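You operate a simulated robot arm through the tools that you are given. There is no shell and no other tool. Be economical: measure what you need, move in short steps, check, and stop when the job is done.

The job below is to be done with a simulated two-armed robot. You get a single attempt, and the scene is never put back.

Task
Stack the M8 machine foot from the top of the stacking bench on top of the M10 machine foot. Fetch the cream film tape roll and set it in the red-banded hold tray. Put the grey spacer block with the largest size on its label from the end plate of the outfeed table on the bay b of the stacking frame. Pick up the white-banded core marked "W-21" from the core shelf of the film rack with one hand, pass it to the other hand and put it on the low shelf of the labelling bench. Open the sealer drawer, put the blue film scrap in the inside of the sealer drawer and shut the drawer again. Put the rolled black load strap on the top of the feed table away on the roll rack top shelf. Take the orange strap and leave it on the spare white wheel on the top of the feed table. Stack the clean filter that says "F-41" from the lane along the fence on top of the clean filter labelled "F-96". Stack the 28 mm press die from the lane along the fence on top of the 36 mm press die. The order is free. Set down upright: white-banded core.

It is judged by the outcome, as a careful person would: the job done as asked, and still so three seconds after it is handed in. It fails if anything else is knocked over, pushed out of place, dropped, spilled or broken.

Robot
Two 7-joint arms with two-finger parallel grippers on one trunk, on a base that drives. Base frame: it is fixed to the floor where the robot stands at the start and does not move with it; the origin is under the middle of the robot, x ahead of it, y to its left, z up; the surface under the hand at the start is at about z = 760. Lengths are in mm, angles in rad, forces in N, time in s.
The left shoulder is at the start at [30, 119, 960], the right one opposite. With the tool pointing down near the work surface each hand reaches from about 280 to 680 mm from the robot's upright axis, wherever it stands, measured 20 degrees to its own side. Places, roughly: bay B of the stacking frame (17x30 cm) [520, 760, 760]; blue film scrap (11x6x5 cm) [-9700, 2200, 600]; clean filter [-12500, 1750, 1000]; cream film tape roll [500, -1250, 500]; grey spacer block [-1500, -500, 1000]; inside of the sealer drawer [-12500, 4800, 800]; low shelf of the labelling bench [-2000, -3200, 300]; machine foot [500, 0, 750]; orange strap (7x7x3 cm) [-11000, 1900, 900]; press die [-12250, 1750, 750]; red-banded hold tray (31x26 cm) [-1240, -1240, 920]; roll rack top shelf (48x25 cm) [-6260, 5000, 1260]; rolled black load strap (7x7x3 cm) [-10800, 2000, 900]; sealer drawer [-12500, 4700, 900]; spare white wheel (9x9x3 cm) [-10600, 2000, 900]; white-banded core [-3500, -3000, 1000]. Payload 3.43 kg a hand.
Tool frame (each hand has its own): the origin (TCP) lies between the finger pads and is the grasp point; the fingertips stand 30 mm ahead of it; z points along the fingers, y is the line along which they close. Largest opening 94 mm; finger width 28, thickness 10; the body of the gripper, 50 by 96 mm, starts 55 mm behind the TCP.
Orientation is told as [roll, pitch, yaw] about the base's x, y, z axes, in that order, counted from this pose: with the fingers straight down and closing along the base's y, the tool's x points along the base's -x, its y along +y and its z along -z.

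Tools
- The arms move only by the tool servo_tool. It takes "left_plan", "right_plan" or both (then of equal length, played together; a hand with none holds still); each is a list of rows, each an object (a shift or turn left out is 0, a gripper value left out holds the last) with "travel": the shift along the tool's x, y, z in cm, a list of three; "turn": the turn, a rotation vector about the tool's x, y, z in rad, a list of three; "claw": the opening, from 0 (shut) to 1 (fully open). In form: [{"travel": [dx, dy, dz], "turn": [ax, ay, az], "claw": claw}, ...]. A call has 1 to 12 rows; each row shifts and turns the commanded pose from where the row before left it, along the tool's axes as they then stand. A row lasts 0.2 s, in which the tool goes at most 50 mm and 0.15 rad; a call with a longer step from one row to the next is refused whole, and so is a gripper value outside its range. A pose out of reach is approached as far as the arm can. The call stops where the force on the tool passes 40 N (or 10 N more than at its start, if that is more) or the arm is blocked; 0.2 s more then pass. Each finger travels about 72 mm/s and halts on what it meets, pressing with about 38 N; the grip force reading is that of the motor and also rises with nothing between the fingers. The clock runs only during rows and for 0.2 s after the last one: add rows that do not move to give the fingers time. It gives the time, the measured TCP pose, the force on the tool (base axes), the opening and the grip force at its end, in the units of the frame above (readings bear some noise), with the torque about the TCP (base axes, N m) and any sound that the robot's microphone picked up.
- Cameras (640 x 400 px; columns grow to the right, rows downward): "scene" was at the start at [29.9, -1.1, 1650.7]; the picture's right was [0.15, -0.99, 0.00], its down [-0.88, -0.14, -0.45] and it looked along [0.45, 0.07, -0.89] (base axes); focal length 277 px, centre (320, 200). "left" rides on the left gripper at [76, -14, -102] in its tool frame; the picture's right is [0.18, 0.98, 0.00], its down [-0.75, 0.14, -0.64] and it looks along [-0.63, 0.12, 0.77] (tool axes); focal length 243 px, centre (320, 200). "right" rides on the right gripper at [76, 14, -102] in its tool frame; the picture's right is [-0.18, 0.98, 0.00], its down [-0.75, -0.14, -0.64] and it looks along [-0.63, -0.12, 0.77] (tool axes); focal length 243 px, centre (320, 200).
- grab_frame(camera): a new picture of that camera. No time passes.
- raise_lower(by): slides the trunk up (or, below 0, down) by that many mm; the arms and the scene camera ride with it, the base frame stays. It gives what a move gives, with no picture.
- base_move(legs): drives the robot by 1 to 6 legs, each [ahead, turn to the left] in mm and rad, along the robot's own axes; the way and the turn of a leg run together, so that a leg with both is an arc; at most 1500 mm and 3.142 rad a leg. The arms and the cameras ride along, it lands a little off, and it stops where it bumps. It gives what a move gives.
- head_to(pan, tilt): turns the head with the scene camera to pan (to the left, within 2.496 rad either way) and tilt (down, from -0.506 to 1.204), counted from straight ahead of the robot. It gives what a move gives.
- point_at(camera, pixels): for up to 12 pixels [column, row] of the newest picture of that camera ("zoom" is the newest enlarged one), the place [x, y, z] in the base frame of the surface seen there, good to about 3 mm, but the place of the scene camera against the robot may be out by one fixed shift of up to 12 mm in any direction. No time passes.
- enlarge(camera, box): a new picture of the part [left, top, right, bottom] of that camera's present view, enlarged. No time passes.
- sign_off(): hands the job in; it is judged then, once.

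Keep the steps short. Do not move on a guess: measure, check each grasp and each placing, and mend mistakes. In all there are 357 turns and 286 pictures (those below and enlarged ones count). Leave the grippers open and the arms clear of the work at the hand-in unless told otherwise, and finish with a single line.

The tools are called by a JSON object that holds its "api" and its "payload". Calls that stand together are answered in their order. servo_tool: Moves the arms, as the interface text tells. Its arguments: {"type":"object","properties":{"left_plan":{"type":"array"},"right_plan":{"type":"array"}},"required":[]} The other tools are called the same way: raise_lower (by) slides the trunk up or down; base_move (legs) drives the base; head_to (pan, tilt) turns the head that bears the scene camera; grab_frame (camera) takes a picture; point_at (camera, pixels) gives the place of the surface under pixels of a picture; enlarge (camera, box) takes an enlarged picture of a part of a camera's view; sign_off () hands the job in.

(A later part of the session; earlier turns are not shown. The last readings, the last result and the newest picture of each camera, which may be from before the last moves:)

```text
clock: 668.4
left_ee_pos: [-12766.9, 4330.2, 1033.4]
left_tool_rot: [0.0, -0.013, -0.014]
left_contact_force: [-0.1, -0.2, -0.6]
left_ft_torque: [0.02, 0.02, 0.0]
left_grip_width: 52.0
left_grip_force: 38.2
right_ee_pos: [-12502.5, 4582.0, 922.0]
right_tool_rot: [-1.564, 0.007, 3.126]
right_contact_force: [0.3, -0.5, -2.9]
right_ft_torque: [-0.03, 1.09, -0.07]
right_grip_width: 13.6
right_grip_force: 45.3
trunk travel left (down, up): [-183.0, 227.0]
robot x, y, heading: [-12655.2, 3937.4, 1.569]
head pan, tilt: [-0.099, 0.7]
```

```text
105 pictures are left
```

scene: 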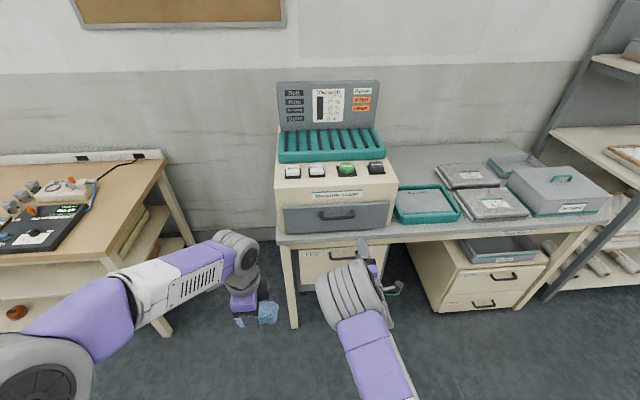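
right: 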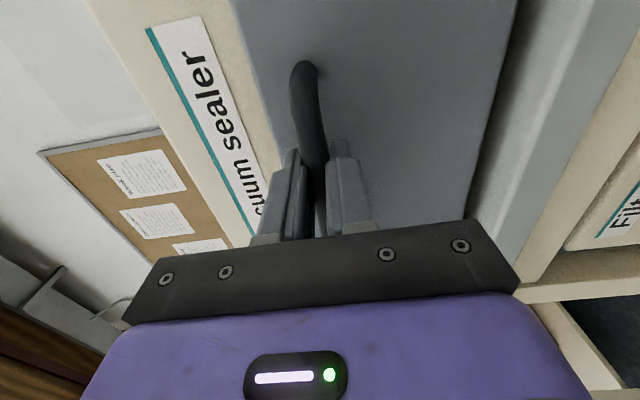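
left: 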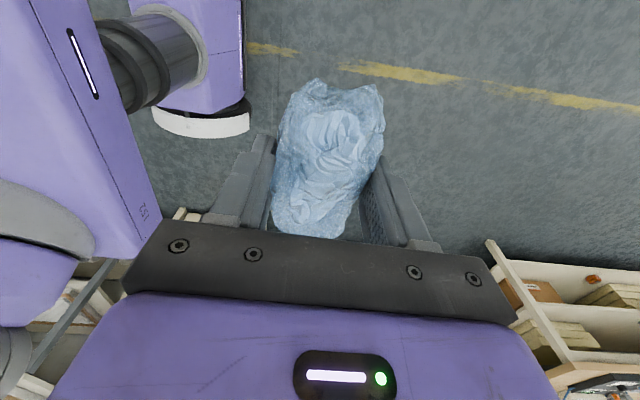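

Bar gripped (13.6 mm). Pulling the drawer open with the base, 100 mm first.

{"api": "base_move", "payload": {"legs": [[-100, 0]]}}

{"api": "grab_frame", "payload": {"camera": "scene"}}

```text
clock: 669.5
left_ee_pos: [-12767.2, 4232.5, 1033.9]
left_tool_rot: [0.0, -0.014, -0.013]
left_contact_force: [-0.3, -0.4, -1.6]
left_ft_torque: [0.0, -0.01, 0.01]
left_grip_width: 52.1
left_grip_force: 37.9
right_ee_pos: [-12502.7, 4484.6, 921.6]
right_tool_rot: [-1.564, 0.009, 3.126]
right_contact_force: [2.3, 1.5, -7.4]
right_ft_torque: [0.03, 1.07, -0.5]
right_grip_width: 13.7
right_grip_force: 44.9
trunk travel left (down, up): [-183.0, 227.0]
robot x, y, heading: [-12656.3, 3840.2, 1.568]
head pan, tilt: [-0.099, 0.7]
```

```text
104 pictures are left
```

scene: 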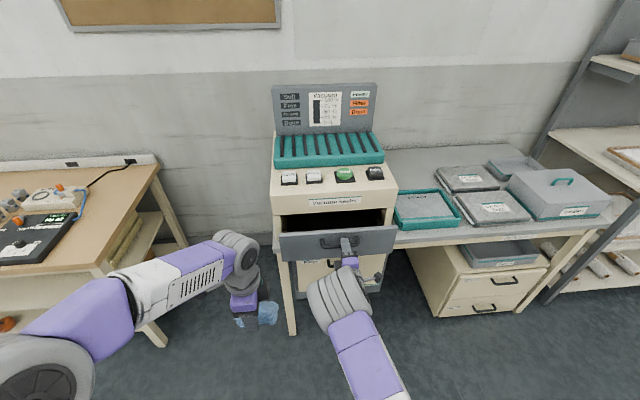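

The drawer slides. Pulling another 90 mm.

{"api": "base_move", "payload": {"legs": [[-90, 0]]}}

{"api": "grab_frame", "payload": {"camera": "scene"}}

{"api": "enlarge", "payload": {"camera": "scene", "box": [250, 150, 430, 300]}}

```text
clock: 670.6
left_ee_pos: [-12767.1, 4143.1, 1034.9]
left_tool_rot: [0.001, -0.014, -0.013]
left_contact_force: [-0.6, -0.3, -0.7]
left_ft_torque: [0.05, -0.01, 0.02]
left_grip_width: 52.1
left_grip_force: 37.8
right_ee_pos: [-12503.8, 4396.6, 920.1]
right_tool_rot: [-1.564, 0.007, 3.125]
right_contact_force: [-0.8, 0.1, -3.7]
right_ft_torque: [0.03, 1.1, -0.29]
right_grip_width: 13.7
right_grip_force: 45.0
trunk travel left (down, up): [-183.0, 227.0]
robot x, y, heading: [-12656.5, 3755.0, 1.571]
head pan, tilt: [-0.099, 0.7]
```

```text
103 pictures are left
```

scene: 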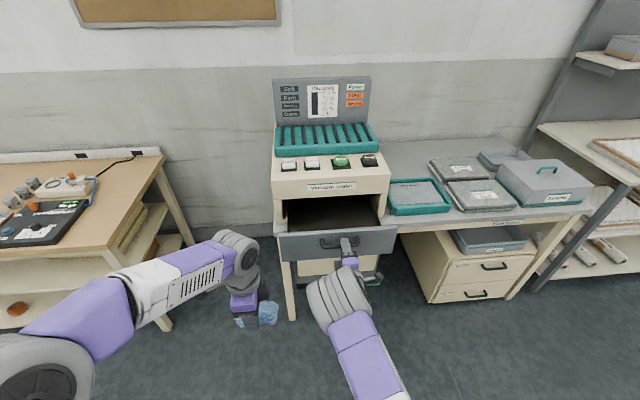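

```text
2.67 times, centred on (340, 225) of scene
```

zoom: 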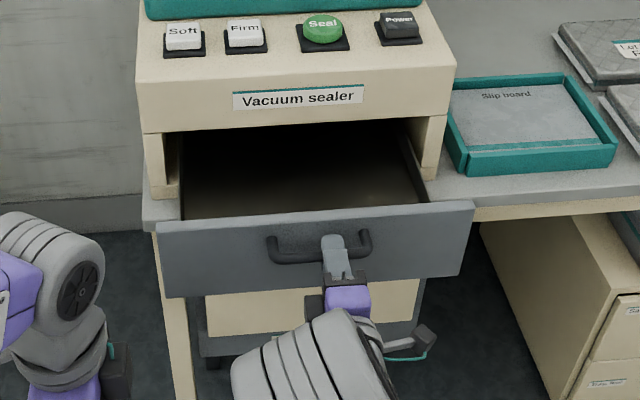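

{"api": "point_at", "payload": {"camera": "zoom", "pixels": [[300, 185], [250, 200], [380, 190], [182, 190], [415, 185], [300, 216], [300, 222], [300, 128], [300, 150], [300, 170], [290, 205]]}}

```text
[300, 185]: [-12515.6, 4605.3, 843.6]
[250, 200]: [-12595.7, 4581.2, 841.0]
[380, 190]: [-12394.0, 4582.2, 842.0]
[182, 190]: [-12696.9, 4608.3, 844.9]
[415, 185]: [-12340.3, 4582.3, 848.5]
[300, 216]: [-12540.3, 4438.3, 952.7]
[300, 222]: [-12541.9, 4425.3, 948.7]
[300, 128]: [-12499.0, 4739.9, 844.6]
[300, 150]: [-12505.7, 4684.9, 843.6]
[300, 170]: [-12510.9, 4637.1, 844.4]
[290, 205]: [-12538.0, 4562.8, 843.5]
```

Drawer floor z ≈ 843, front top 952 at y ≈ 4430, open space to y ≈ 4617. Releasing the handle and moving the right hand back, up and to the right.

{"api": "servo_tool", "payload": {"right_plan": [{"claw": 0.5}, {"claw": 0.5}, {"travel": [0, 0, -3]}, {"travel": [0, 0, -3]}, {"travel": [0, 0, -2]}, {"travel": [1, -4.5, 0]}, {"travel": [1, -4.5, 0]}, {"travel": [2, -4.5, 0]}, {"travel": [2, -4.5, 0]}, {"travel": [2, -4, 0]}, {"travel": [3, -3, 0]}, {"travel": [4, 0, 0]}]}}

{"api": "grab_frame", "payload": {"camera": "scene"}}

```text
clock: 673.2
left_ee_pos: [-12766.3, 4145.2, 1034.3]
left_tool_rot: [0.0, -0.014, -0.015]
left_contact_force: [-0.2, 0.4, -1.0]
left_ft_torque: [-0.02, 0.0, -0.01]
left_grip_width: 52.3
left_grip_force: 38.5
right_ee_pos: [-12354.0, 4315.7, 1173.5]
right_tool_rot: [-1.562, 0.008, 3.126]
right_contact_force: [-0.2, -0.2, 0.2]
right_ft_torque: [-0.01, -0.01, -0.01]
right_grip_width: 47.2
right_grip_force: 0.1
trunk travel left (down, up): [-183.0, 227.0]
robot x, y, heading: [-12654.4, 3751.8, 1.569]
head pan, tilt: [-0.099, 0.7]
```

```text
101 pictures are left
```

scene: 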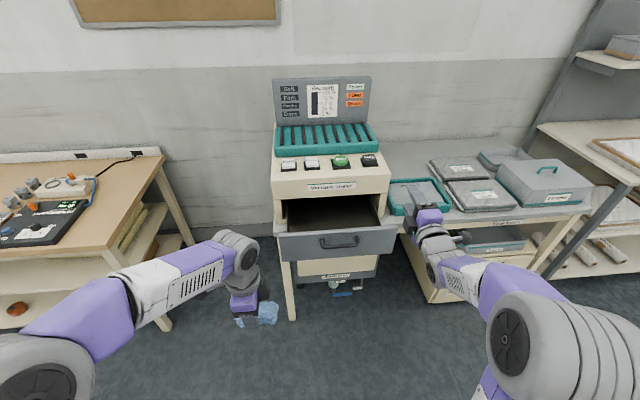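

Drawer stays open. Driving 225 mm ahead and raising the scrap a little.

{"api": "servo_tool", "payload": {"left_plan": [{"travel": [0, 0, -2]}, {"travel": [0, 0, -2]}, {}]}}

{"api": "base_move", "payload": {"legs": [[225, 0]]}}

{"api": "servo_tool", "payload": {"left_plan": [{"travel": [-2, 2, 0]}, {"travel": [-3.2, 3.2, 0]}, {"travel": [-3.2, 3.2, 0]}, {"travel": [-3.2, 3.2, 0]}, {"travel": [-2.5, 3, 0]}, {}]}}

{"api": "grab_frame", "payload": {"camera": "left"}}

{"api": "grab_frame", "payload": {"camera": "scene"}}

```text
clock: 674.0
left_ee_pos: [-12768.3, 4145.3, 1073.7]
left_tool_rot: [-0.001, -0.015, -0.015]
left_contact_force: [0.1, 0.2, -0.4]
left_ft_torque: [0.01, -0.03, 0.01]
left_grip_width: 52.0
left_grip_force: 38.0
right_ee_pos: [-12355.2, 4316.2, 1174.6]
right_tool_rot: [-1.562, 0.008, 3.127]
right_contact_force: [0.1, 0.3, -0.1]
right_ft_torque: [-0.01, 0.02, -0.01]
right_grip_width: 47.0
right_grip_force: 0.1
trunk travel left (down, up): [-183.0, 227.0]
robot x, y, heading: [-12652.3, 3751.7, 1.576]
head pan, tilt: [-0.099, 0.7]
```

```text
clock: 675.7
left_ee_pos: [-12770.1, 4368.4, 1073.8]
left_tool_rot: [-0.001, -0.015, -0.01]
left_contact_force: [0.1, 1.0, -0.9]
left_ft_torque: [-0.01, 0.0, 0.02]
left_grip_width: 52.0
left_grip_force: 38.4
right_ee_pos: [-12357.8, 4542.1, 1174.6]
right_tool_rot: [-1.562, 0.008, 3.126]
right_contact_force: [0.6, 0.5, -0.2]
right_ft_torque: [-0.01, 0.02, -0.03]
right_grip_width: 47.1
right_grip_force: 0.0
trunk travel left (down, up): [-183.0, 227.0]
robot x, y, heading: [-12656.9, 3972.6, 1.576]
head pan, tilt: [-0.099, 0.7]
```

```text
clock: 677.1
left_ee_pos: [-12626.4, 4512.1, 1074.2]
left_tool_rot: [0.0, -0.013, -0.011]
left_contact_force: [0.0, 0.9, -0.1]
left_ft_torque: [0.0, -0.04, 0.01]
left_grip_width: 52.1
left_grip_force: 38.1
right_ee_pos: [-12357.7, 4539.7, 1175.1]
right_tool_rot: [-1.563, 0.012, 3.128]
right_contact_force: [-0.3, 0.0, 0.1]
right_ft_torque: [-0.01, 0.02, -0.05]
right_grip_width: 46.9
right_grip_force: 0.1
trunk travel left (down, up): [-183.0, 227.0]
robot x, y, heading: [-12654.0, 3974.7, 1.578]
head pan, tilt: [-0.099, 0.7]
```

```text
100 pictures are left
```

left: 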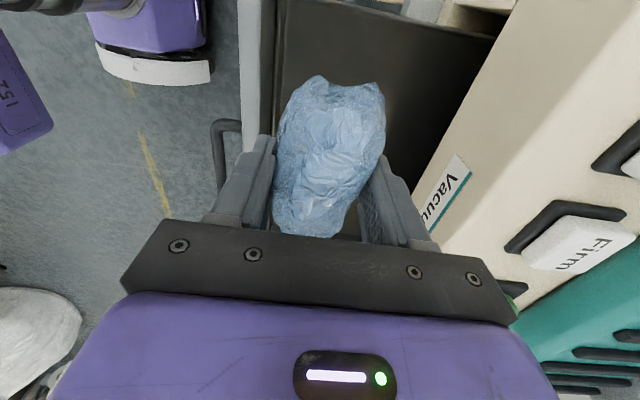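

```text
99 pictures are left
```

scene: 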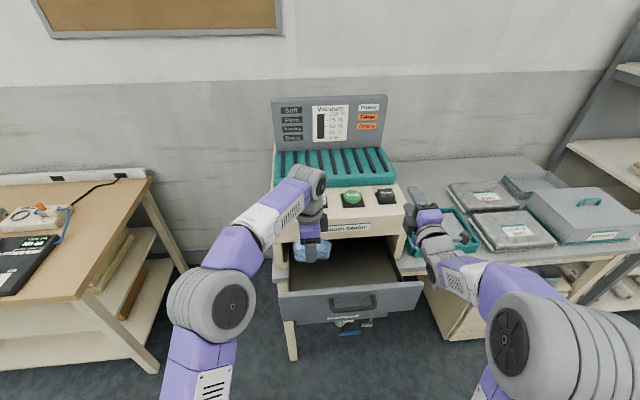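

{"api": "point_at", "payload": {"camera": "left", "pixels": [[255, 60], [270, 60], [330, 50], [400, 60], [450, 175], [480, 60], [300, 50], [440, 130], [500, 240], [465, 90]]}}

```text
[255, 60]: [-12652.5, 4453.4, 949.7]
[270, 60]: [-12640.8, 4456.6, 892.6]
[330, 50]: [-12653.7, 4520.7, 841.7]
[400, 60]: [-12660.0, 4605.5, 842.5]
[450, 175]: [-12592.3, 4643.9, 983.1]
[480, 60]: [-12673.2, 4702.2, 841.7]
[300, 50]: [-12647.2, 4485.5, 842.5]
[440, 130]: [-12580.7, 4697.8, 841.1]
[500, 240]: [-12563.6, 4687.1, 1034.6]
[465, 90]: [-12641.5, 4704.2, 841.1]
```

Gap for the hand is y 4457…4644. Shifting +3.5 cm in y and lowering into the drawer.

{"api": "servo_tool", "payload": {"left_plan": [{"travel": [0, 3.4, 0]}, {"travel": [0, 0, 3]}, {"travel": [0, 0, 4]}, {"travel": [0, 0, 4]}, {"travel": [0, 0, 4]}, {"travel": [0, 0, 2]}, {}]}}

{"api": "grab_frame", "payload": {"camera": "left"}}

```text
clock: 678.7
left_ee_pos: [-12625.0, 4544.6, 904.9]
left_tool_rot: [0.001, -0.014, -0.01]
left_contact_force: [0.3, 0.1, 0.0]
left_ft_torque: [-0.03, 0.0, 0.01]
left_grip_width: 52.0
left_grip_force: 38.0
right_ee_pos: [-12357.2, 4538.5, 1174.4]
right_tool_rot: [-1.565, 0.008, 3.127]
right_contact_force: [0.6, 0.3, 0.5]
right_ft_torque: [0.0, -0.03, -0.01]
right_grip_width: 46.8
right_grip_force: 0.0
trunk travel left (down, up): [-183.0, 227.0]
robot x, y, heading: [-12659.0, 3973.3, 1.572]
head pan, tilt: [-0.099, 0.7]
```

```text
98 pictures are left
```

left: 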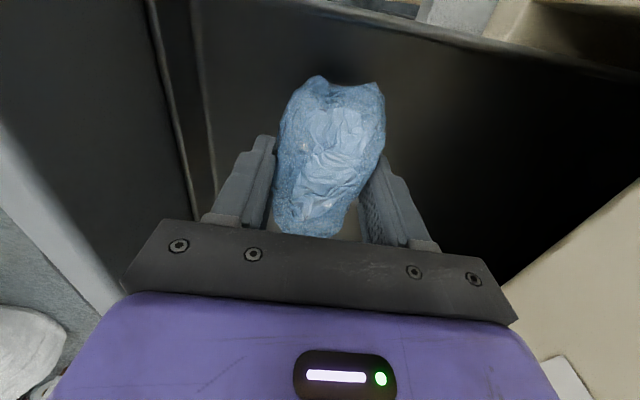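

Inside the drawer. Lowering the last ~1.8 cm, then releasing.

{"api": "servo_tool", "payload": {"left_plan": [{"travel": [0, 0, 1]}, {"travel": [0, 0, 0.5]}, {"travel": [0, 0, 0.3]}, {}]}}

```text
clock: 679.7
left_ee_pos: [-12623.8, 4546.5, 885.4]
left_tool_rot: [0.001, -0.013, -0.01]
left_contact_force: [-1.4, -0.4, -0.3]
left_ft_torque: [-0.03, 0.01, 0.01]
left_grip_width: 51.9
left_grip_force: 38.2
right_ee_pos: [-12358.5, 4540.1, 1175.7]
right_tool_rot: [-1.562, 0.008, 3.129]
right_contact_force: [0.5, -0.2, 0.2]
right_ft_torque: [0.02, -0.02, 0.01]
right_grip_width: 47.2
right_grip_force: 0.2
trunk travel left (down, up): [-183.0, 227.0]
robot x, y, heading: [-12653.1, 3973.6, 1.574]
head pan, tilt: [-0.099, 0.7]
```

{"api": "servo_tool", "payload": {"left_plan": [{"travel": [0, 0, 0.3]}, {"travel": [0, 0, 0.3]}, {"claw": 0.62}, {"claw": 0.75}, {"claw": 0.9}, {}, {"travel": [0, 0, -2]}, {"travel": [0, 0, -4]}, {"travel": [0, 0, -4]}, {"travel": [0, 0, -4]}, {"travel": [0, 0, -4]}, {}]}}

{"api": "grab_frame", "payload": {"camera": "left"}}

```text
clock: 682.3
left_ee_pos: [-12627.7, 4548.8, 1063.3]
left_tool_rot: [0.0, -0.014, -0.011]
left_contact_force: [0.1, -0.2, -0.1]
left_ft_torque: [0.0, -0.03, -0.01]
left_grip_width: 84.6
left_grip_force: 0.0
right_ee_pos: [-12357.4, 4540.6, 1174.3]
right_tool_rot: [-1.564, 0.009, 3.127]
right_contact_force: [0.4, -0.1, 0.3]
right_ft_torque: [0.03, -0.01, 0.0]
right_grip_width: 47.2
right_grip_force: 0.2
trunk travel left (down, up): [-183.0, 227.0]
robot x, y, heading: [-12657.7, 3977.2, 1.575]
head pan, tilt: [-0.099, 0.7]
```

```text
97 pictures are left
```

left: 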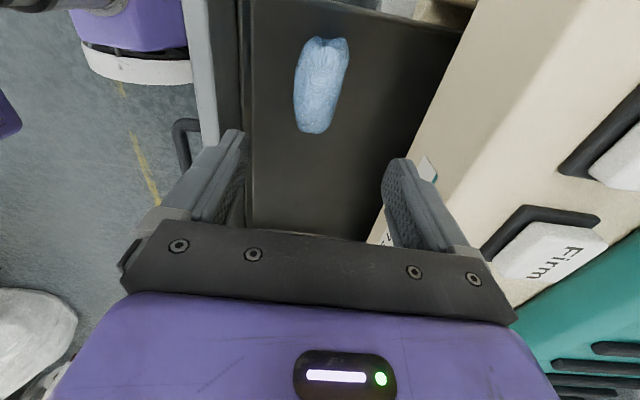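

Scrap lies in the drawer. Retracting the left hand, backing off, and bringing the right hand back to the handle.

{"api": "servo_tool", "payload": {"left_plan": [{"travel": [0, -3, -3]}, {"travel": [1, -4, -2]}, {"travel": [2, -4, 0]}, {"travel": [3, -3, 0]}, {"travel": [3, -3, 0]}, {"travel": [3, -3, 0]}]}}

{"api": "base_move", "payload": {"legs": [[-250, 0]]}}

{"api": "servo_tool", "payload": {"right_plan": [{"travel": [0, 0, 0], "claw": 0.7}, {"travel": [-2.5, 4, 0]}, {"travel": [-2.5, 4, 0]}, {"travel": [-2.5, 4, 0]}, {"travel": [-2.5, 4, 0]}, {"travel": [-2.5, 4, 0]}, {"travel": [-2.5, 4, 0]}, {"travel": [0, 1.2, 0]}, {}]}}

{"api": "grab_frame", "payload": {"camera": "right"}}

```text
clock: 683.7
left_ee_pos: [-12751.2, 4347.6, 1108.7]
left_tool_rot: [0.002, -0.014, -0.011]
left_contact_force: [0.9, 0.1, -1.0]
left_ft_torque: [0.0, -0.02, 0.0]
left_grip_width: 84.7
left_grip_force: 0.0
right_ee_pos: [-12357.9, 4540.3, 1175.8]
right_tool_rot: [-1.563, 0.009, 3.128]
right_contact_force: [-0.3, -0.3, -0.2]
right_ft_torque: [0.0, -0.03, -0.01]
right_grip_width: 47.1
right_grip_force: 0.1
trunk travel left (down, up): [-183.0, 227.0]
robot x, y, heading: [-12653.9, 3971.9, 1.578]
head pan, tilt: [-0.099, 0.7]
```

```text
clock: 685.5
left_ee_pos: [-12751.5, 4104.9, 1108.5]
left_tool_rot: [0.0, -0.014, -0.007]
left_contact_force: [0.0, 0.0, 0.0]
left_ft_torque: [0.0, 0.02, -0.02]
left_grip_width: 84.7
left_grip_force: 0.1
right_ee_pos: [-12358.3, 4294.7, 1174.7]
right_tool_rot: [-1.565, 0.008, 3.131]
right_contact_force: [-0.3, -0.2, 0.3]
right_ft_torque: [-0.02, 0.01, 0.0]
right_grip_width: 46.9
right_grip_force: 0.0
trunk travel left (down, up): [-183.0, 227.0]
robot x, y, heading: [-12653.5, 3728.9, 1.576]
head pan, tilt: [-0.099, 0.7]
```

```text
clock: 687.5
left_ee_pos: [-12751.7, 4104.2, 1107.5]
left_tool_rot: [-0.001, -0.013, -0.008]
left_contact_force: [0.5, 0.8, -0.6]
left_ft_torque: [-0.03, -0.02, -0.01]
left_grip_width: 84.5
left_grip_force: 0.1
right_ee_pos: [-12506.3, 4294.6, 920.2]
right_tool_rot: [-1.563, 0.009, 3.131]
right_contact_force: [0.0, -0.7, -0.4]
right_ft_torque: [-0.01, 0.02, 0.0]
right_grip_width: 65.9
right_grip_force: 0.2
trunk travel left (down, up): [-183.0, 227.0]
robot x, y, heading: [-12655.3, 3733.6, 1.58]
head pan, tilt: [-0.099, 0.7]
```

```text
96 pictures are left
```

right: 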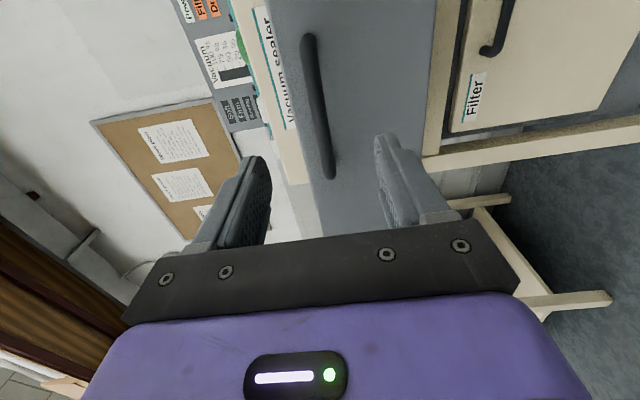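

{"api": "point_at", "payload": {"camera": "right", "pixels": [[318, 100], [310, 60], [328, 160], [350, 100], [305, 40]]}}

```text
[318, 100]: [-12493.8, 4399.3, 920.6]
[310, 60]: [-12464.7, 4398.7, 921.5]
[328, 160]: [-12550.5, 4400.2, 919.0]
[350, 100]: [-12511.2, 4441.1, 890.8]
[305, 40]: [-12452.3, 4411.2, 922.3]
```

Bar front at y 4399. Advancing 10.3 cm, gripping, then pushing shut with the base.

{"api": "servo_tool", "payload": {"right_plan": [{"travel": [0, 0, 4]}, {"travel": [0, 0, 4]}, {"travel": [0, 0, 2.3]}, {}, {"claw": 0}, {"claw": 0}, {"claw": 0}, {"claw": 0}]}}

{"api": "base_move", "payload": {"legs": [[175, 0]]}}

{"api": "grab_frame", "payload": {"camera": "scene"}}

```text
clock: 689.3
left_ee_pos: [-12751.0, 4104.5, 1108.8]
left_tool_rot: [0.001, -0.013, -0.008]
left_contact_force: [0.1, -0.2, -0.2]
left_ft_torque: [0.0, -0.04, -0.01]
left_grip_width: 84.5
left_grip_force: 0.1
right_ee_pos: [-12504.8, 4397.2, 920.1]
right_tool_rot: [-1.564, 0.007, 3.131]
right_contact_force: [-0.2, 2.2, 0.7]
right_ft_torque: [-0.03, 1.13, 0.07]
right_grip_width: 13.7
right_grip_force: 44.7
trunk travel left (down, up): [-183.0, 227.0]
robot x, y, heading: [-12656.8, 3731.6, 1.576]
head pan, tilt: [-0.099, 0.7]
```

```text
clock: 690.8
left_ee_pos: [-12750.7, 4276.1, 1108.8]
left_tool_rot: [0.0, -0.016, -0.013]
left_contact_force: [0.7, -0.4, -0.3]
left_ft_torque: [-0.02, 0.01, -0.02]
left_grip_width: 84.7
left_grip_force: 0.1
right_ee_pos: [-12504.1, 4568.7, 921.2]
right_tool_rot: [-1.565, 0.01, 3.129]
right_contact_force: [-11.6, -1.1, 0.6]
right_ft_torque: [-0.03, 1.16, 1.15]
right_grip_width: 13.5
right_grip_force: 44.8
trunk travel left (down, up): [-183.0, 227.0]
robot x, y, heading: [-12653.5, 3902.3, 1.569]
head pan, tilt: [-0.099, 0.7]
```

```text
95 pictures are left
```

scene: 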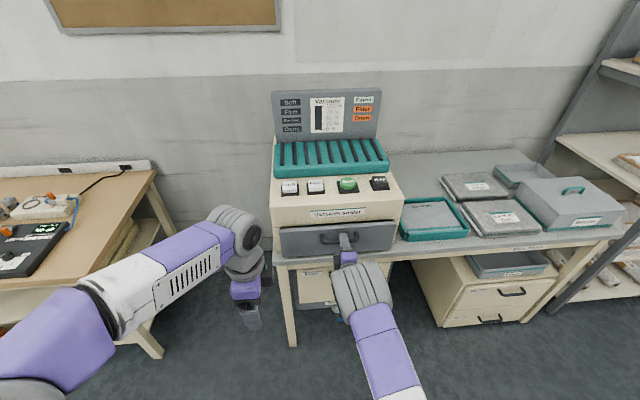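

Nearly shut (13 mm left). Pushing the rest with the hand.

{"api": "servo_tool", "payload": {"right_plan": [{"travel": [0, 0, 0.5]}, {"travel": [0, 0, 0.5]}, {"travel": [0, 0, 0.4]}, {"travel": [0, 0, 0.3]}, {}]}}

{"api": "enlarge", "payload": {"camera": "scene", "box": [250, 170, 430, 290]}}

```text
clock: 692.0
left_ee_pos: [-12748.5, 4275.1, 1108.1]
left_tool_rot: [0.001, -0.013, -0.013]
left_contact_force: [-0.1, 0.0, 0.0]
left_ft_torque: [-0.02, 0.01, 0.02]
left_grip_width: 84.9
left_grip_force: 0.1
right_ee_pos: [-12505.0, 4584.1, 922.1]
right_tool_rot: [-1.563, 0.008, 3.129]
right_contact_force: [-4.1, -8.5, 1.8]
right_ft_torque: [0.0, 1.17, -0.03]
right_grip_width: 13.7
right_grip_force: 45.3
trunk travel left (down, up): [-183.0, 227.0]
robot x, y, heading: [-12656.8, 3900.9, 1.571]
head pan, tilt: [-0.099, 0.7]
```

```text
3.33 times, centred on (340, 230) of scene
```

zoom: 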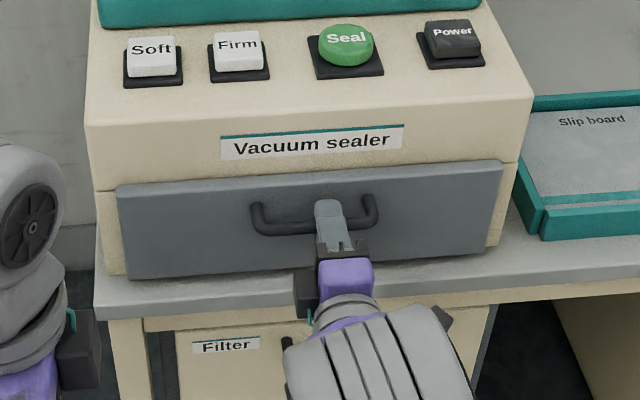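

Drawer is against its stop (8.5 N). Releasing the handle and withdrawing.

{"api": "servo_tool", "payload": {"right_plan": [{"travel": [0, 0, -0.2]}, {"claw": 0.5}, {"claw": 0.6}, {"travel": [0, 0, -2]}, {"travel": [0, 0, -4]}, {"travel": [0, 0, -4]}, {"travel": [0, 0, -4]}, {}]}}

{"api": "grab_frame", "payload": {"camera": "right"}}

{"api": "base_move", "payload": {"legs": [[-300, 0]]}}

{"api": "enlarge", "payload": {"camera": "scene", "box": [240, 150, 430, 290]}}

```text
clock: 693.8
left_ee_pos: [-12748.9, 4275.2, 1108.1]
left_tool_rot: [-0.001, -0.015, -0.012]
left_contact_force: [-0.9, -0.7, -0.3]
left_ft_torque: [-0.01, 0.03, 0.04]
left_grip_width: 84.8
left_grip_force: 0.1
right_ee_pos: [-12505.2, 4440.9, 921.5]
right_tool_rot: [-1.564, 0.01, 3.129]
right_contact_force: [-0.4, 0.8, 0.3]
right_ft_torque: [-0.02, 0.01, -0.05]
right_grip_width: 56.1
right_grip_force: 0.1
trunk travel left (down, up): [-183.0, 227.0]
robot x, y, heading: [-12655.9, 3904.2, 1.571]
head pan, tilt: [-0.099, 0.7]
```

```text
93 pictures are left
```

right: 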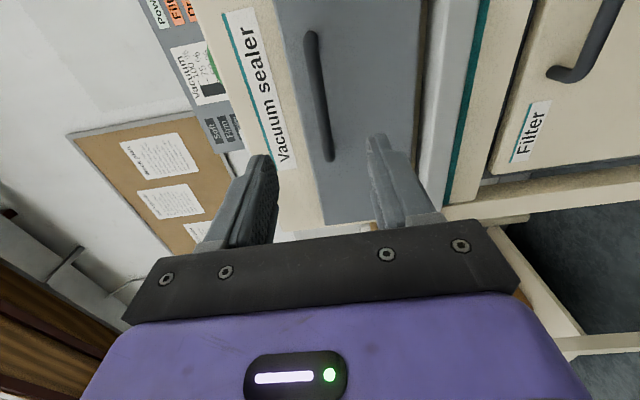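

```text
clock: 695.8
left_ee_pos: [-12748.8, 3985.2, 1107.8]
left_tool_rot: [0.001, -0.013, -0.016]
left_contact_force: [-0.4, -0.8, 0.6]
left_ft_torque: [0.02, 0.01, 0.0]
left_grip_width: 84.9
left_grip_force: 0.1
right_ee_pos: [-12502.7, 4149.7, 921.6]
right_tool_rot: [-1.564, 0.008, 3.126]
right_contact_force: [0.2, 0.3, -0.2]
right_ft_torque: [-0.04, 0.0, -0.03]
right_grip_width: 56.4
right_grip_force: 0.1
trunk travel left (down, up): [-183.0, 227.0]
robot x, y, heading: [-12652.9, 3608.5, 1.567]
head pan, tilt: [-0.099, 0.7]
```

```text
2.86 times, centred on (335, 220) of scene
```

zoom: 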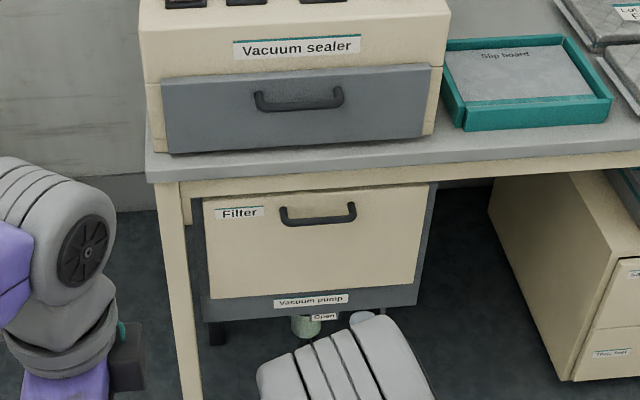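

Drawer is shut. Restoring the right hand to point down, tucked.

{"api": "servo_tool", "payload": {"right_plan": [{"travel": [0, -2, 0], "turn": [0, 0, 0.131]}, {"travel": [0, -2, 0], "turn": [0, 0, 0.131]}, {"turn": [0, 0, 0.131]}, {"turn": [0, 0, 0.131]}, {"turn": [0, 0, 0.131]}, {"turn": [0, 0, 0.131]}, {"turn": [0, 0, 0.131]}, {"turn": [0, 0, 0.131]}, {"turn": [0, 0, 0.131]}, {"turn": [0, 0, 0.131]}, {"turn": [0, 0, 0.131]}, {"turn": [0, 0, 0.131]}]}}

{"api": "servo_tool", "payload": {"right_plan": [{"turn": [0, 0.131, 0]}, {"turn": [0, 0.131, 0]}, {"turn": [0, 0.131, 0]}, {"turn": [0, 0.131, 0]}, {"turn": [0, 0.131, 0]}, {"turn": [0, 0.131, 0]}, {"turn": [0, 0.131, 0]}, {"turn": [0, 0.131, 0]}, {"turn": [0, 0.131, 0]}, {"turn": [0, 0.131, 0]}, {"turn": [0, 0.131, 0]}, {"turn": [0, 0.125, 0]}]}}

{"api": "servo_tool", "payload": {"right_plan": [{"travel": [2, -3, -4]}, {"travel": [3, -3, -4]}, {"travel": [3, -3, -4]}, {"travel": [3, -3, 0]}]}}

{"api": "base_move", "payload": {"legs": [[0, -1.567], [875, 0], [875, 0], [0, -1.571], [1090, 0]]}}

{"api": "head_to", "payload": {"pan": 0, "tilt": 0.8}}

{"api": "grab_frame", "payload": {"camera": "scene"}}

```text
clock: 698.4
left_ee_pos: [-12748.6, 3986.8, 1109.6]
left_tool_rot: [0.001, -0.014, -0.015]
left_contact_force: [0.2, -0.4, 0.9]
left_ft_torque: [0.0, -0.01, -0.02]
left_grip_width: 84.7
left_grip_force: 0.0
right_ee_pos: [-12500.4, 4149.1, 961.3]
right_tool_rot: [-0.488, -1.563, 2.041]
right_contact_force: [-0.1, 0.1, 0.5]
right_ft_torque: [-0.03, 0.02, -0.01]
right_grip_width: 56.5
right_grip_force: 0.0
trunk travel left (down, up): [-183.0, 227.0]
robot x, y, heading: [-12656.9, 3607.8, 1.566]
head pan, tilt: [-0.099, 0.7]
```

```text
clock: 701.0
left_ee_pos: [-12748.2, 3986.1, 1109.3]
left_tool_rot: [0.0, -0.014, -0.015]
left_contact_force: [0.9, -0.4, 0.1]
left_ft_torque: [-0.04, 0.01, -0.05]
left_grip_width: 84.6
left_grip_force: 0.0
right_ee_pos: [-12501.3, 4151.3, 959.6]
right_tool_rot: [-0.007, 0.007, 1.555]
right_contact_force: [-0.6, -0.3, -0.2]
right_ft_torque: [0.0, 0.0, 0.01]
right_grip_width: 56.2
right_grip_force: 0.0
trunk travel left (down, up): [-183.0, 227.0]
robot x, y, heading: [-12654.3, 3610.9, 1.568]
head pan, tilt: [-0.099, 0.7]
```

```text
refused: row 1 steps farther than a row can; nothing moved
```

```text
clock: 722.7
left_ee_pos: [-10818.1, 2161.8, 1107.7]
left_tool_rot: [0.002, -0.014, 3.123]
left_contact_force: [-0.3, -1.2, -0.9]
left_ft_torque: [0.05, 0.01, 0.01]
left_grip_width: 84.9
left_grip_force: 0.0
right_ee_pos: [-11065.6, 1998.6, 960.5]
right_tool_rot: [-0.006, 0.004, -1.592]
right_contact_force: [0.6, 1.3, 0.5]
right_ft_torque: [-0.02, 0.01, 0.0]
right_grip_width: 56.5
right_grip_force: 0.1
trunk travel left (down, up): [-183.0, 227.0]
robot x, y, heading: [-10909.5, 2536.7, -1.578]
head pan, tilt: [-0.099, 0.7]
```

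```text
clock: 723.4
left_ee_pos: [-10817.5, 2162.4, 1108.6]
left_tool_rot: [-0.002, -0.014, 3.121]
left_contact_force: [-1.5, -0.1, 0.6]
left_ft_torque: [-0.01, -0.02, -0.03]
left_grip_width: 84.9
left_grip_force: 0.1
right_ee_pos: [-11065.4, 1998.4, 961.9]
right_tool_rot: [-0.007, 0.003, -1.59]
right_contact_force: [-0.4, 0.5, 0.6]
right_ft_torque: [0.01, 0.03, 0.01]
right_grip_width: 56.2
right_grip_force: 0.0
trunk travel left (down, up): [-183.0, 227.0]
robot x, y, heading: [-10909.8, 2536.4, -1.581]
head pan, tilt: [0.0, 0.799]
```

```text
91 pictures are left
```

scene: 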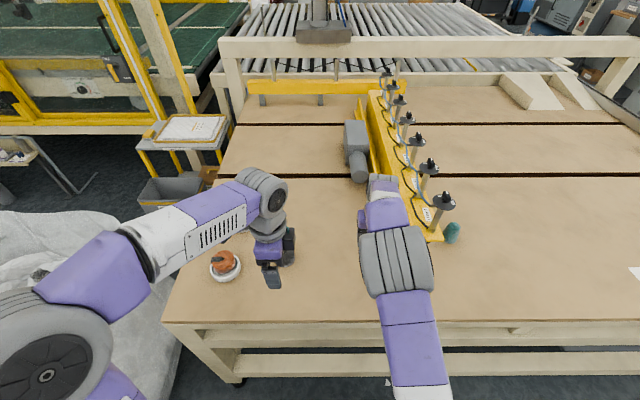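

The tuck was refused earlier, so the right hand is low over the table; no contact shows, but I raise it straight up and back now, then look.

{"api": "servo_tool", "payload": {"right_plan": [{"travel": [0, 0, -4]}, {"travel": [0, 0, -4]}, {"travel": [0, 0, -4]}, {"travel": [0, 0, -4]}, {"travel": [3, 0, 0]}, {"travel": [4, 0, 0]}, {"travel": [4, -2, 0]}, {"travel": [4, -2, 0]}]}}

{"api": "enlarge", "payload": {"camera": "scene", "box": [180, 100, 500, 300]}}

{"api": "grab_frame", "payload": {"camera": "left"}}

```text
clock: 725.2
left_ee_pos: [-10819.4, 2163.8, 1109.4]
left_tool_rot: [0.003, -0.014, 3.122]
left_contact_force: [-0.4, -0.2, 0.2]
left_ft_torque: [-0.02, -0.02, 0.01]
left_grip_width: 84.5
left_grip_force: 0.1
right_ee_pos: [-11101.8, 2151.4, 1122.6]
right_tool_rot: [-0.007, 0.001, -1.59]
right_contact_force: [-0.1, 0.0, 1.0]
right_ft_torque: [-0.02, -0.03, 0.03]
right_grip_width: 56.6
right_grip_force: 0.0
trunk travel left (down, up): [-183.0, 227.0]
robot x, y, heading: [-10911.3, 2536.2, -1.577]
head pan, tilt: [0.0, 0.799]
```

```text
2.00 times, centred on (340, 200) of scene
```

zoom: 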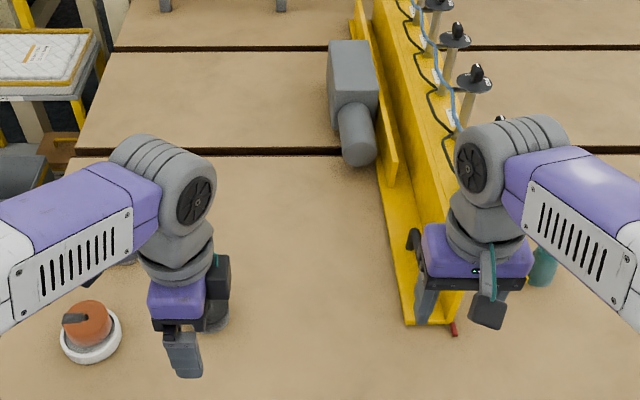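

```text
89 pictures are left
```

left: 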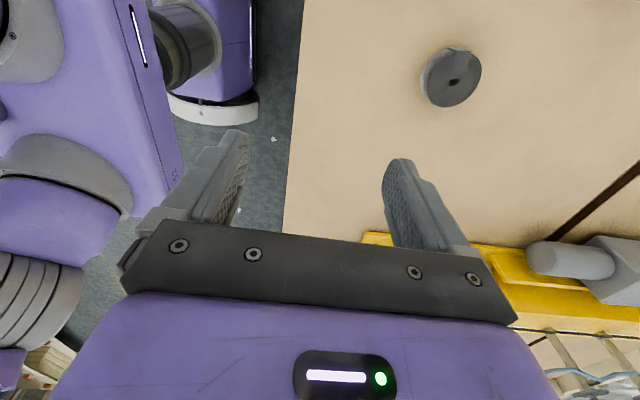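

Everything is in place. Measuring the black strap at (451,78).

{"api": "point_at", "payload": {"camera": "left", "pixels": [[440, 78], [422, 80], [479, 75], [450, 50], [452, 105], [430, 60], [470, 95]]}}

{"api": "enlarge", "payload": {"camera": "left", "box": [400, 30, 500, 130]}}

```text
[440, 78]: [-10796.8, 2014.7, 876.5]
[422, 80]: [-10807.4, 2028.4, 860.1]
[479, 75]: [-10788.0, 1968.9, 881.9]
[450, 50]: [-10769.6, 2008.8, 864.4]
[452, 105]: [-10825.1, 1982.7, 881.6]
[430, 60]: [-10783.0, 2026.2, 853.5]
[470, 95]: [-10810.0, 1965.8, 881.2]
```

```text
4.00 times, centred on (450, 80) of left
```

zoom: 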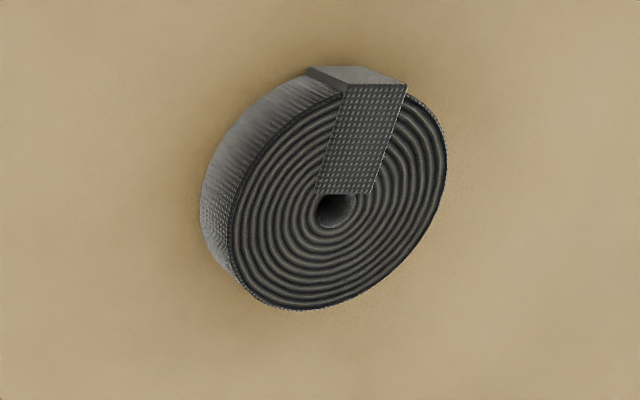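

{"api": "point_at", "payload": {"camera": "zoom", "pixels": [[300, 215], [370, 240], [235, 235], [440, 165], [345, 290], [290, 300], [410, 110], [260, 160], [400, 250]]}}

```text
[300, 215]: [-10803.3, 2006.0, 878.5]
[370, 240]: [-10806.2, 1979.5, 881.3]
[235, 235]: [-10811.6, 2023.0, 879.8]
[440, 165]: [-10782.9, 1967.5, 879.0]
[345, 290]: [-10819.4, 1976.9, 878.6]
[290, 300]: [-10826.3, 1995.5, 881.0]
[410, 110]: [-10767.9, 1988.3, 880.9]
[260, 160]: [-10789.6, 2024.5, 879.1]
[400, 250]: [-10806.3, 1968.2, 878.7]
```

Strap centre (−10797,1994). Moving over it and down to z ≈ 915.

{"api": "servo_tool", "payload": {"left_plan": [{"travel": [0.63, 4.24, 0], "claw": 1}, {"travel": [0.63, 4.24, 0]}, {"travel": [0.63, 4.24, 0]}, {"travel": [0.63, 4.24, 0]}, {"travel": [0, 0, 4.8]}, {"travel": [0, 0, 4.8]}, {"travel": [0, 0, 4.8]}, {"travel": [0, 0, 4.8]}, {}]}}

{"api": "grab_frame", "payload": {"camera": "left"}}

```text
clock: 727.2
left_ee_pos: [-10795.3, 1991.9, 915.4]
left_tool_rot: [0.003, -0.015, 3.122]
left_contact_force: [0.5, 0.1, -0.2]
left_ft_torque: [-0.02, 0.04, 0.02]
left_grip_width: 93.8
left_grip_force: 0.1
right_ee_pos: [-11101.7, 2151.2, 1121.4]
right_tool_rot: [-0.007, 0.004, -1.589]
right_contact_force: [-0.7, 0.6, 0.5]
right_ft_torque: [-0.03, 0.0, -0.01]
right_grip_width: 56.2
right_grip_force: 0.1
trunk travel left (down, up): [-183.0, 227.0]
robot x, y, heading: [-10910.3, 2537.8, -1.576]
head pan, tilt: [0.0, 0.799]
```

```text
87 pictures are left
```

left: 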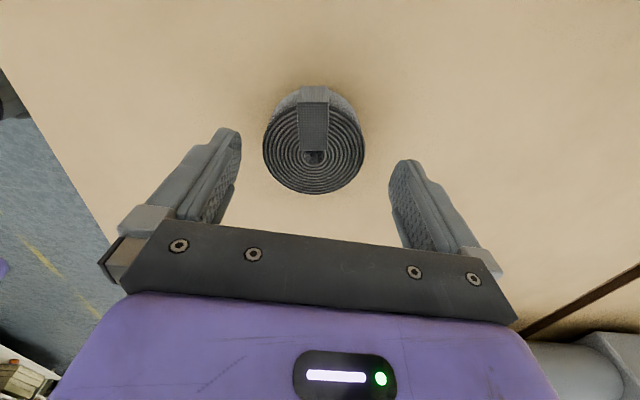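

{"api": "servo_tool", "payload": {"left_plan": [{"travel": [0.2, -0.35, 1.5]}, {"travel": [0, 0, 1.4]}, {}, {"claw": 0}, {"claw": 0}, {"claw": 0}, {}]}}

{"api": "servo_tool", "payload": {"left_plan": [{"travel": [0, 0, -0.5]}, {"travel": [0, 0, -1]}, {"travel": [0, 0, -2]}, {"travel": [0, 0, -3]}, {"travel": [0, 0, -4]}, {"travel": [0, 0, -4]}, {"travel": [0, 0, -4]}, {"travel": [0, -3, -3]}, {"travel": [0, -4, 0]}, {"travel": [0, -4, 0]}, {"travel": [0, -4, 0]}]}}

{"api": "grab_frame", "payload": {"camera": "left"}}

```text
clock: 728.8
left_ee_pos: [-10796.3, 1996.0, 886.0]
left_tool_rot: [0.001, -0.014, 3.122]
left_contact_force: [0.4, 0.5, -0.3]
left_ft_torque: [0.01, 0.0, 0.03]
left_grip_width: 64.1
left_grip_force: 38.5
right_ee_pos: [-11101.3, 2150.8, 1121.9]
right_tool_rot: [-0.007, 0.003, -1.591]
right_contact_force: [-0.1, 0.2, 0.3]
right_ft_torque: [-0.01, 0.02, -0.01]
right_grip_width: 56.6
right_grip_force: 0.0
trunk travel left (down, up): [-183.0, 227.0]
robot x, y, heading: [-10905.3, 2535.7, -1.578]
head pan, tilt: [0.0, 0.799]
```

```text
clock: 731.2
left_ee_pos: [-10791.1, 2146.2, 1103.0]
left_tool_rot: [0.001, -0.015, 3.123]
left_contact_force: [-0.4, 0.3, 0.1]
left_ft_torque: [0.0, -0.01, -0.03]
left_grip_width: 64.2
left_grip_force: 37.8
right_ee_pos: [-11100.9, 2152.5, 1123.0]
right_tool_rot: [-0.006, 0.002, -1.591]
right_contact_force: [0.0, -0.3, -0.4]
right_ft_torque: [-0.03, 0.0, -0.01]
right_grip_width: 56.2
right_grip_force: 0.0
trunk travel left (down, up): [-183.0, 227.0]
robot x, y, heading: [-10908.4, 2539.6, -1.572]
head pan, tilt: [0.0, 0.799]
```

```text
86 pictures are left
```

left: 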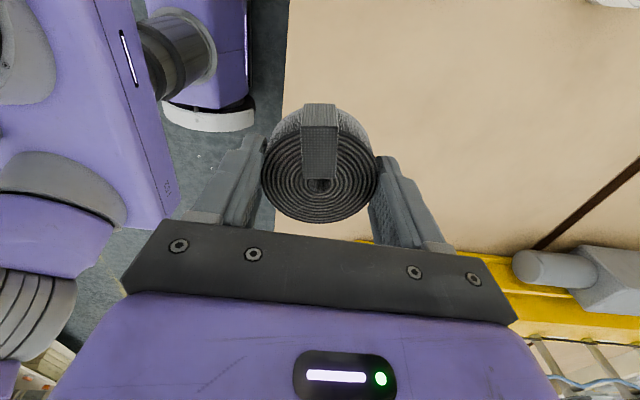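

Held. Driving to the roll rack near (−6260,5000).

{"api": "base_move", "payload": {"legs": [[-950, 0], [0, 1.571], [1500, 0], [1500, 0], [1450, 0], [0, 1.571]]}}

{"api": "head_to", "payload": {"pan": 0, "tilt": 0.35}}

{"api": "grab_frame", "payload": {"camera": "scene"}}

```text
clock: 764.7
left_ee_pos: [-6595.7, 3934.9, 1103.4]
left_tool_rot: [0.0, -0.014, 0.019]
left_contact_force: [0.2, 0.4, -0.7]
left_ft_torque: [0.02, 0.04, -0.01]
left_grip_width: 64.2
left_grip_force: 37.7
right_ee_pos: [-6287.5, 3942.1, 1120.9]
right_tool_rot: [-0.007, 0.005, 1.591]
right_contact_force: [0.4, 0.2, -0.7]
right_ft_torque: [0.03, -0.01, -0.01]
right_grip_width: 56.5
right_grip_force: 0.0
trunk travel left (down, up): [-183.0, 227.0]
robot x, y, heading: [-6463.7, 3547.2, 1.6]
head pan, tilt: [0.0, 0.799]
```

```text
clock: 765.6
left_ee_pos: [-6595.8, 3933.7, 1103.6]
left_tool_rot: [-0.001, -0.014, 0.02]
left_contact_force: [0.1, 0.2, -1.6]
left_ft_torque: [0.02, 0.03, -0.03]
left_grip_width: 64.1
left_grip_force: 37.3
right_ee_pos: [-6287.6, 3941.1, 1121.3]
right_tool_rot: [-0.006, 0.002, 1.59]
right_contact_force: [-0.1, 0.4, 0.3]
right_ft_torque: [0.01, 0.0, 0.02]
right_grip_width: 56.7
right_grip_force: 0.0
trunk travel left (down, up): [-183.0, 227.0]
robot x, y, heading: [-6466.4, 3544.5, 1.595]
head pan, tilt: [0.0, 0.351]
```

```text
85 pictures are left
```

scene: 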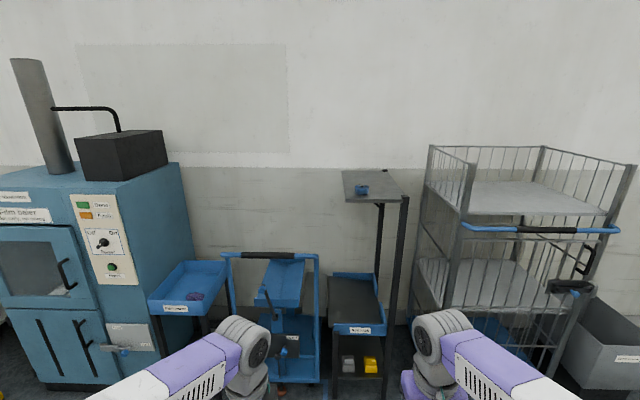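

{"api": "enlarge", "payload": {"camera": "scene", "box": [300, 140, 480, 380]}}

{"api": "point_at", "payload": {"camera": "scene", "pixels": [[370, 185], [345, 175], [390, 172], [350, 202], [400, 195], [361, 190], [350, 305], [357, 330], [380, 205], [405, 198]]}}

```text
1.67 times, centred on (390, 260) of scene
```

zoom: 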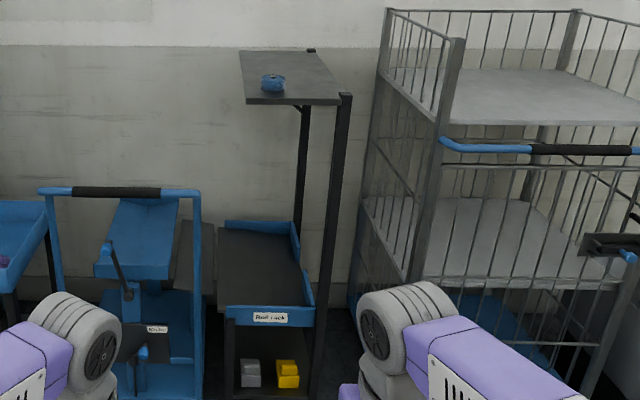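

```text
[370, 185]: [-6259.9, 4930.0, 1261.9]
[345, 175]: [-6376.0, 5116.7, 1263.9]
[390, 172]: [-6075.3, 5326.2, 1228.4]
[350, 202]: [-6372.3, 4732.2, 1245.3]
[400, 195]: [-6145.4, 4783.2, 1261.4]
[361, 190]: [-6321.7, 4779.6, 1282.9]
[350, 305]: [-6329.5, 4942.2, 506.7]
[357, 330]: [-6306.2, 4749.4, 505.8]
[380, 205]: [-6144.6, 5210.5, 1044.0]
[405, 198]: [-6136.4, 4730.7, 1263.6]
```

{"api": "point_at", "payload": {"camera": "scene", "pixels": [[480, 228], [540, 230], [610, 230], [570, 285], [468, 165], [415, 300], [290, 255], [315, 260], [235, 258]]}}

```text
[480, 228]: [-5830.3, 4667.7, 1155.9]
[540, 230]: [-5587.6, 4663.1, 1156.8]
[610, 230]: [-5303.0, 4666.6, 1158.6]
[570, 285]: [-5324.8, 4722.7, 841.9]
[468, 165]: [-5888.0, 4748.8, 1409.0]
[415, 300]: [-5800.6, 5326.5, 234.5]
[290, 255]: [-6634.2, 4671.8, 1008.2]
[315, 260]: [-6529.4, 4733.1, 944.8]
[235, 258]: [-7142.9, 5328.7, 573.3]
```

Roll rack top shelf: z 1262, x −6376…−6136, y from 4732; a blue strap at (−6322,4780). I'll set the black strap at about (−6235,4830). Raising the trunk, tucking the right hand, and driving up.

{"api": "raise_lower", "payload": {"by": 225}}

{"api": "servo_tool", "payload": {"right_plan": [{"travel": [3, 2, 0]}, {"travel": [3, 2, 0]}, {"travel": [3, 2, 0]}, {}], "left_plan": [{"travel": [0, 0, -2]}, {"travel": [0, 0, -2]}, {"travel": [0, 0, -1]}, {}]}}

{"api": "base_move", "payload": {"legs": [[0, -0.45], [720, 0], [0, 0.421]]}}

{"api": "head_to", "payload": {"pan": 0, "tilt": 0.6}}

{"api": "grab_frame", "payload": {"camera": "scene"}}

```text
clock: 768.0
left_ee_pos: [-6597.2, 3934.5, 1328.2]
left_tool_rot: [0.001, -0.014, 0.018]
left_contact_force: [-0.2, -0.7, -0.1]
left_ft_torque: [-0.01, -0.02, 0.03]
left_grip_width: 64.0
left_grip_force: 37.8
right_ee_pos: [-6286.6, 3941.3, 1346.2]
right_tool_rot: [-0.006, 0.003, 1.591]
right_contact_force: [-0.2, -0.1, 0.1]
right_ft_torque: [-0.04, 0.0, -0.02]
right_grip_width: 56.5
right_grip_force: 0.1
trunk travel left (down, up): [-408.0, 2.0]
robot x, y, heading: [-6467.2, 3544.9, 1.604]
head pan, tilt: [0.0, 0.351]
```

```text
clock: 769.0
left_ee_pos: [-6597.0, 3936.0, 1378.8]
left_tool_rot: [0.001, -0.014, 0.019]
left_contact_force: [0.0, 0.4, 0.3]
left_ft_torque: [-0.04, 0.01, 0.0]
left_grip_width: 63.8
left_grip_force: 37.7
right_ee_pos: [-6343.6, 3852.6, 1346.3]
right_tool_rot: [-0.006, 0.004, 1.589]
right_contact_force: [-0.8, -0.3, -0.1]
right_ft_torque: [-0.01, -0.02, 0.01]
right_grip_width: 56.4
right_grip_force: 0.1
trunk travel left (down, up): [-408.0, 2.0]
robot x, y, heading: [-6460.5, 3541.8, 1.605]
head pan, tilt: [0.0, 0.351]
```

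```text
clock: 775.4
left_ee_pos: [-6307.0, 4580.2, 1379.7]
left_tool_rot: [-0.001, -0.014, -0.002]
left_contact_force: [0.1, 0.0, 0.2]
left_ft_torque: [0.02, -0.03, -0.02]
left_grip_width: 63.8
left_grip_force: 38.1
right_ee_pos: [-6055.6, 4490.5, 1346.3]
right_tool_rot: [-0.008, 0.004, 1.568]
right_contact_force: [0.8, -0.2, 0.4]
right_ft_torque: [-0.02, 0.03, -0.04]
right_grip_width: 56.6
right_grip_force: 0.1
trunk travel left (down, up): [-408.0, 2.0]
robot x, y, heading: [-6178.7, 4190.3, 1.587]
head pan, tilt: [0.0, 0.351]
```

```text
clock: 776.2
left_ee_pos: [-6307.0, 4579.6, 1379.8]
left_tool_rot: [0.0, -0.014, -0.001]
left_contact_force: [-0.2, 0.3, -0.2]
left_ft_torque: [-0.01, -0.02, 0.0]
left_grip_width: 63.9
left_grip_force: 38.0
right_ee_pos: [-6055.2, 4491.3, 1346.5]
right_tool_rot: [-0.007, 0.003, 1.572]
right_contact_force: [-0.7, -0.7, 0.6]
right_ft_torque: [-0.01, -0.02, 0.02]
right_grip_width: 56.5
right_grip_force: 0.1
trunk travel left (down, up): [-408.0, 2.0]
robot x, y, heading: [-6179.1, 4187.9, 1.58]
head pan, tilt: [0.0, 0.6]
```

```text
83 pictures are left
```

scene: 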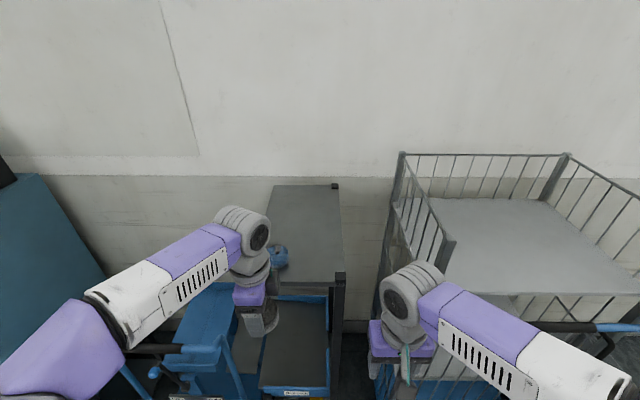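

{"api": "base_move", "payload": {"legs": [[175, -0.01]]}}

{"api": "grab_frame", "payload": {"camera": "scene"}}

{"api": "grab_frame", "payload": {"camera": "left"}}

```text
clock: 777.7
left_ee_pos: [-6303.7, 4755.3, 1379.5]
left_tool_rot: [0.003, -0.014, -0.012]
left_contact_force: [-0.5, 0.3, -0.2]
left_ft_torque: [0.01, 0.0, -0.05]
left_grip_width: 64.0
left_grip_force: 38.0
right_ee_pos: [-6053.8, 4663.1, 1346.0]
right_tool_rot: [-0.005, 0.003, 1.559]
right_contact_force: [0.1, 0.7, -0.1]
right_ft_torque: [-0.01, -0.01, 0.0]
right_grip_width: 56.5
right_grip_force: 0.0
trunk travel left (down, up): [-408.0, 2.0]
robot x, y, heading: [-6182.0, 4364.8, 1.572]
head pan, tilt: [0.0, 0.6]
```

```text
82 pictures are left
```

scene: 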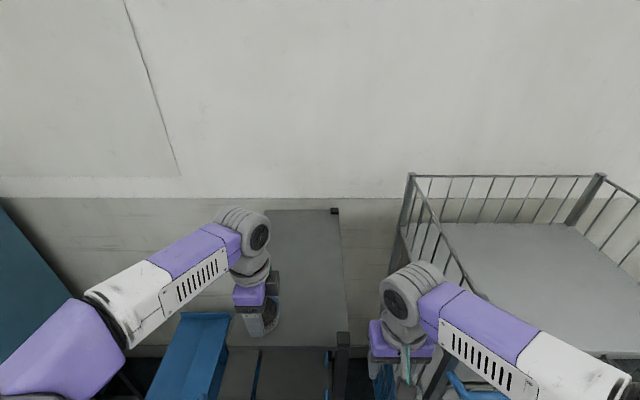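

```text
81 pictures are left
```

left: 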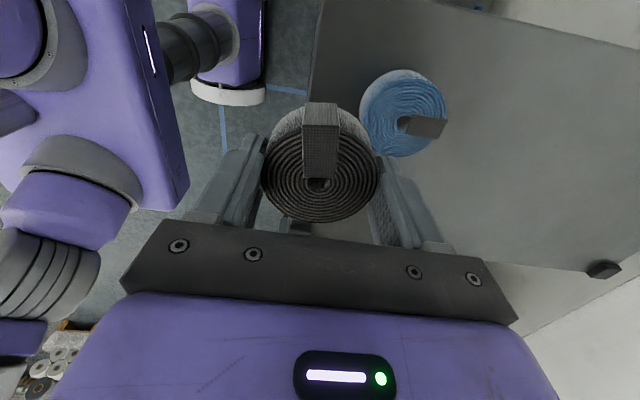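

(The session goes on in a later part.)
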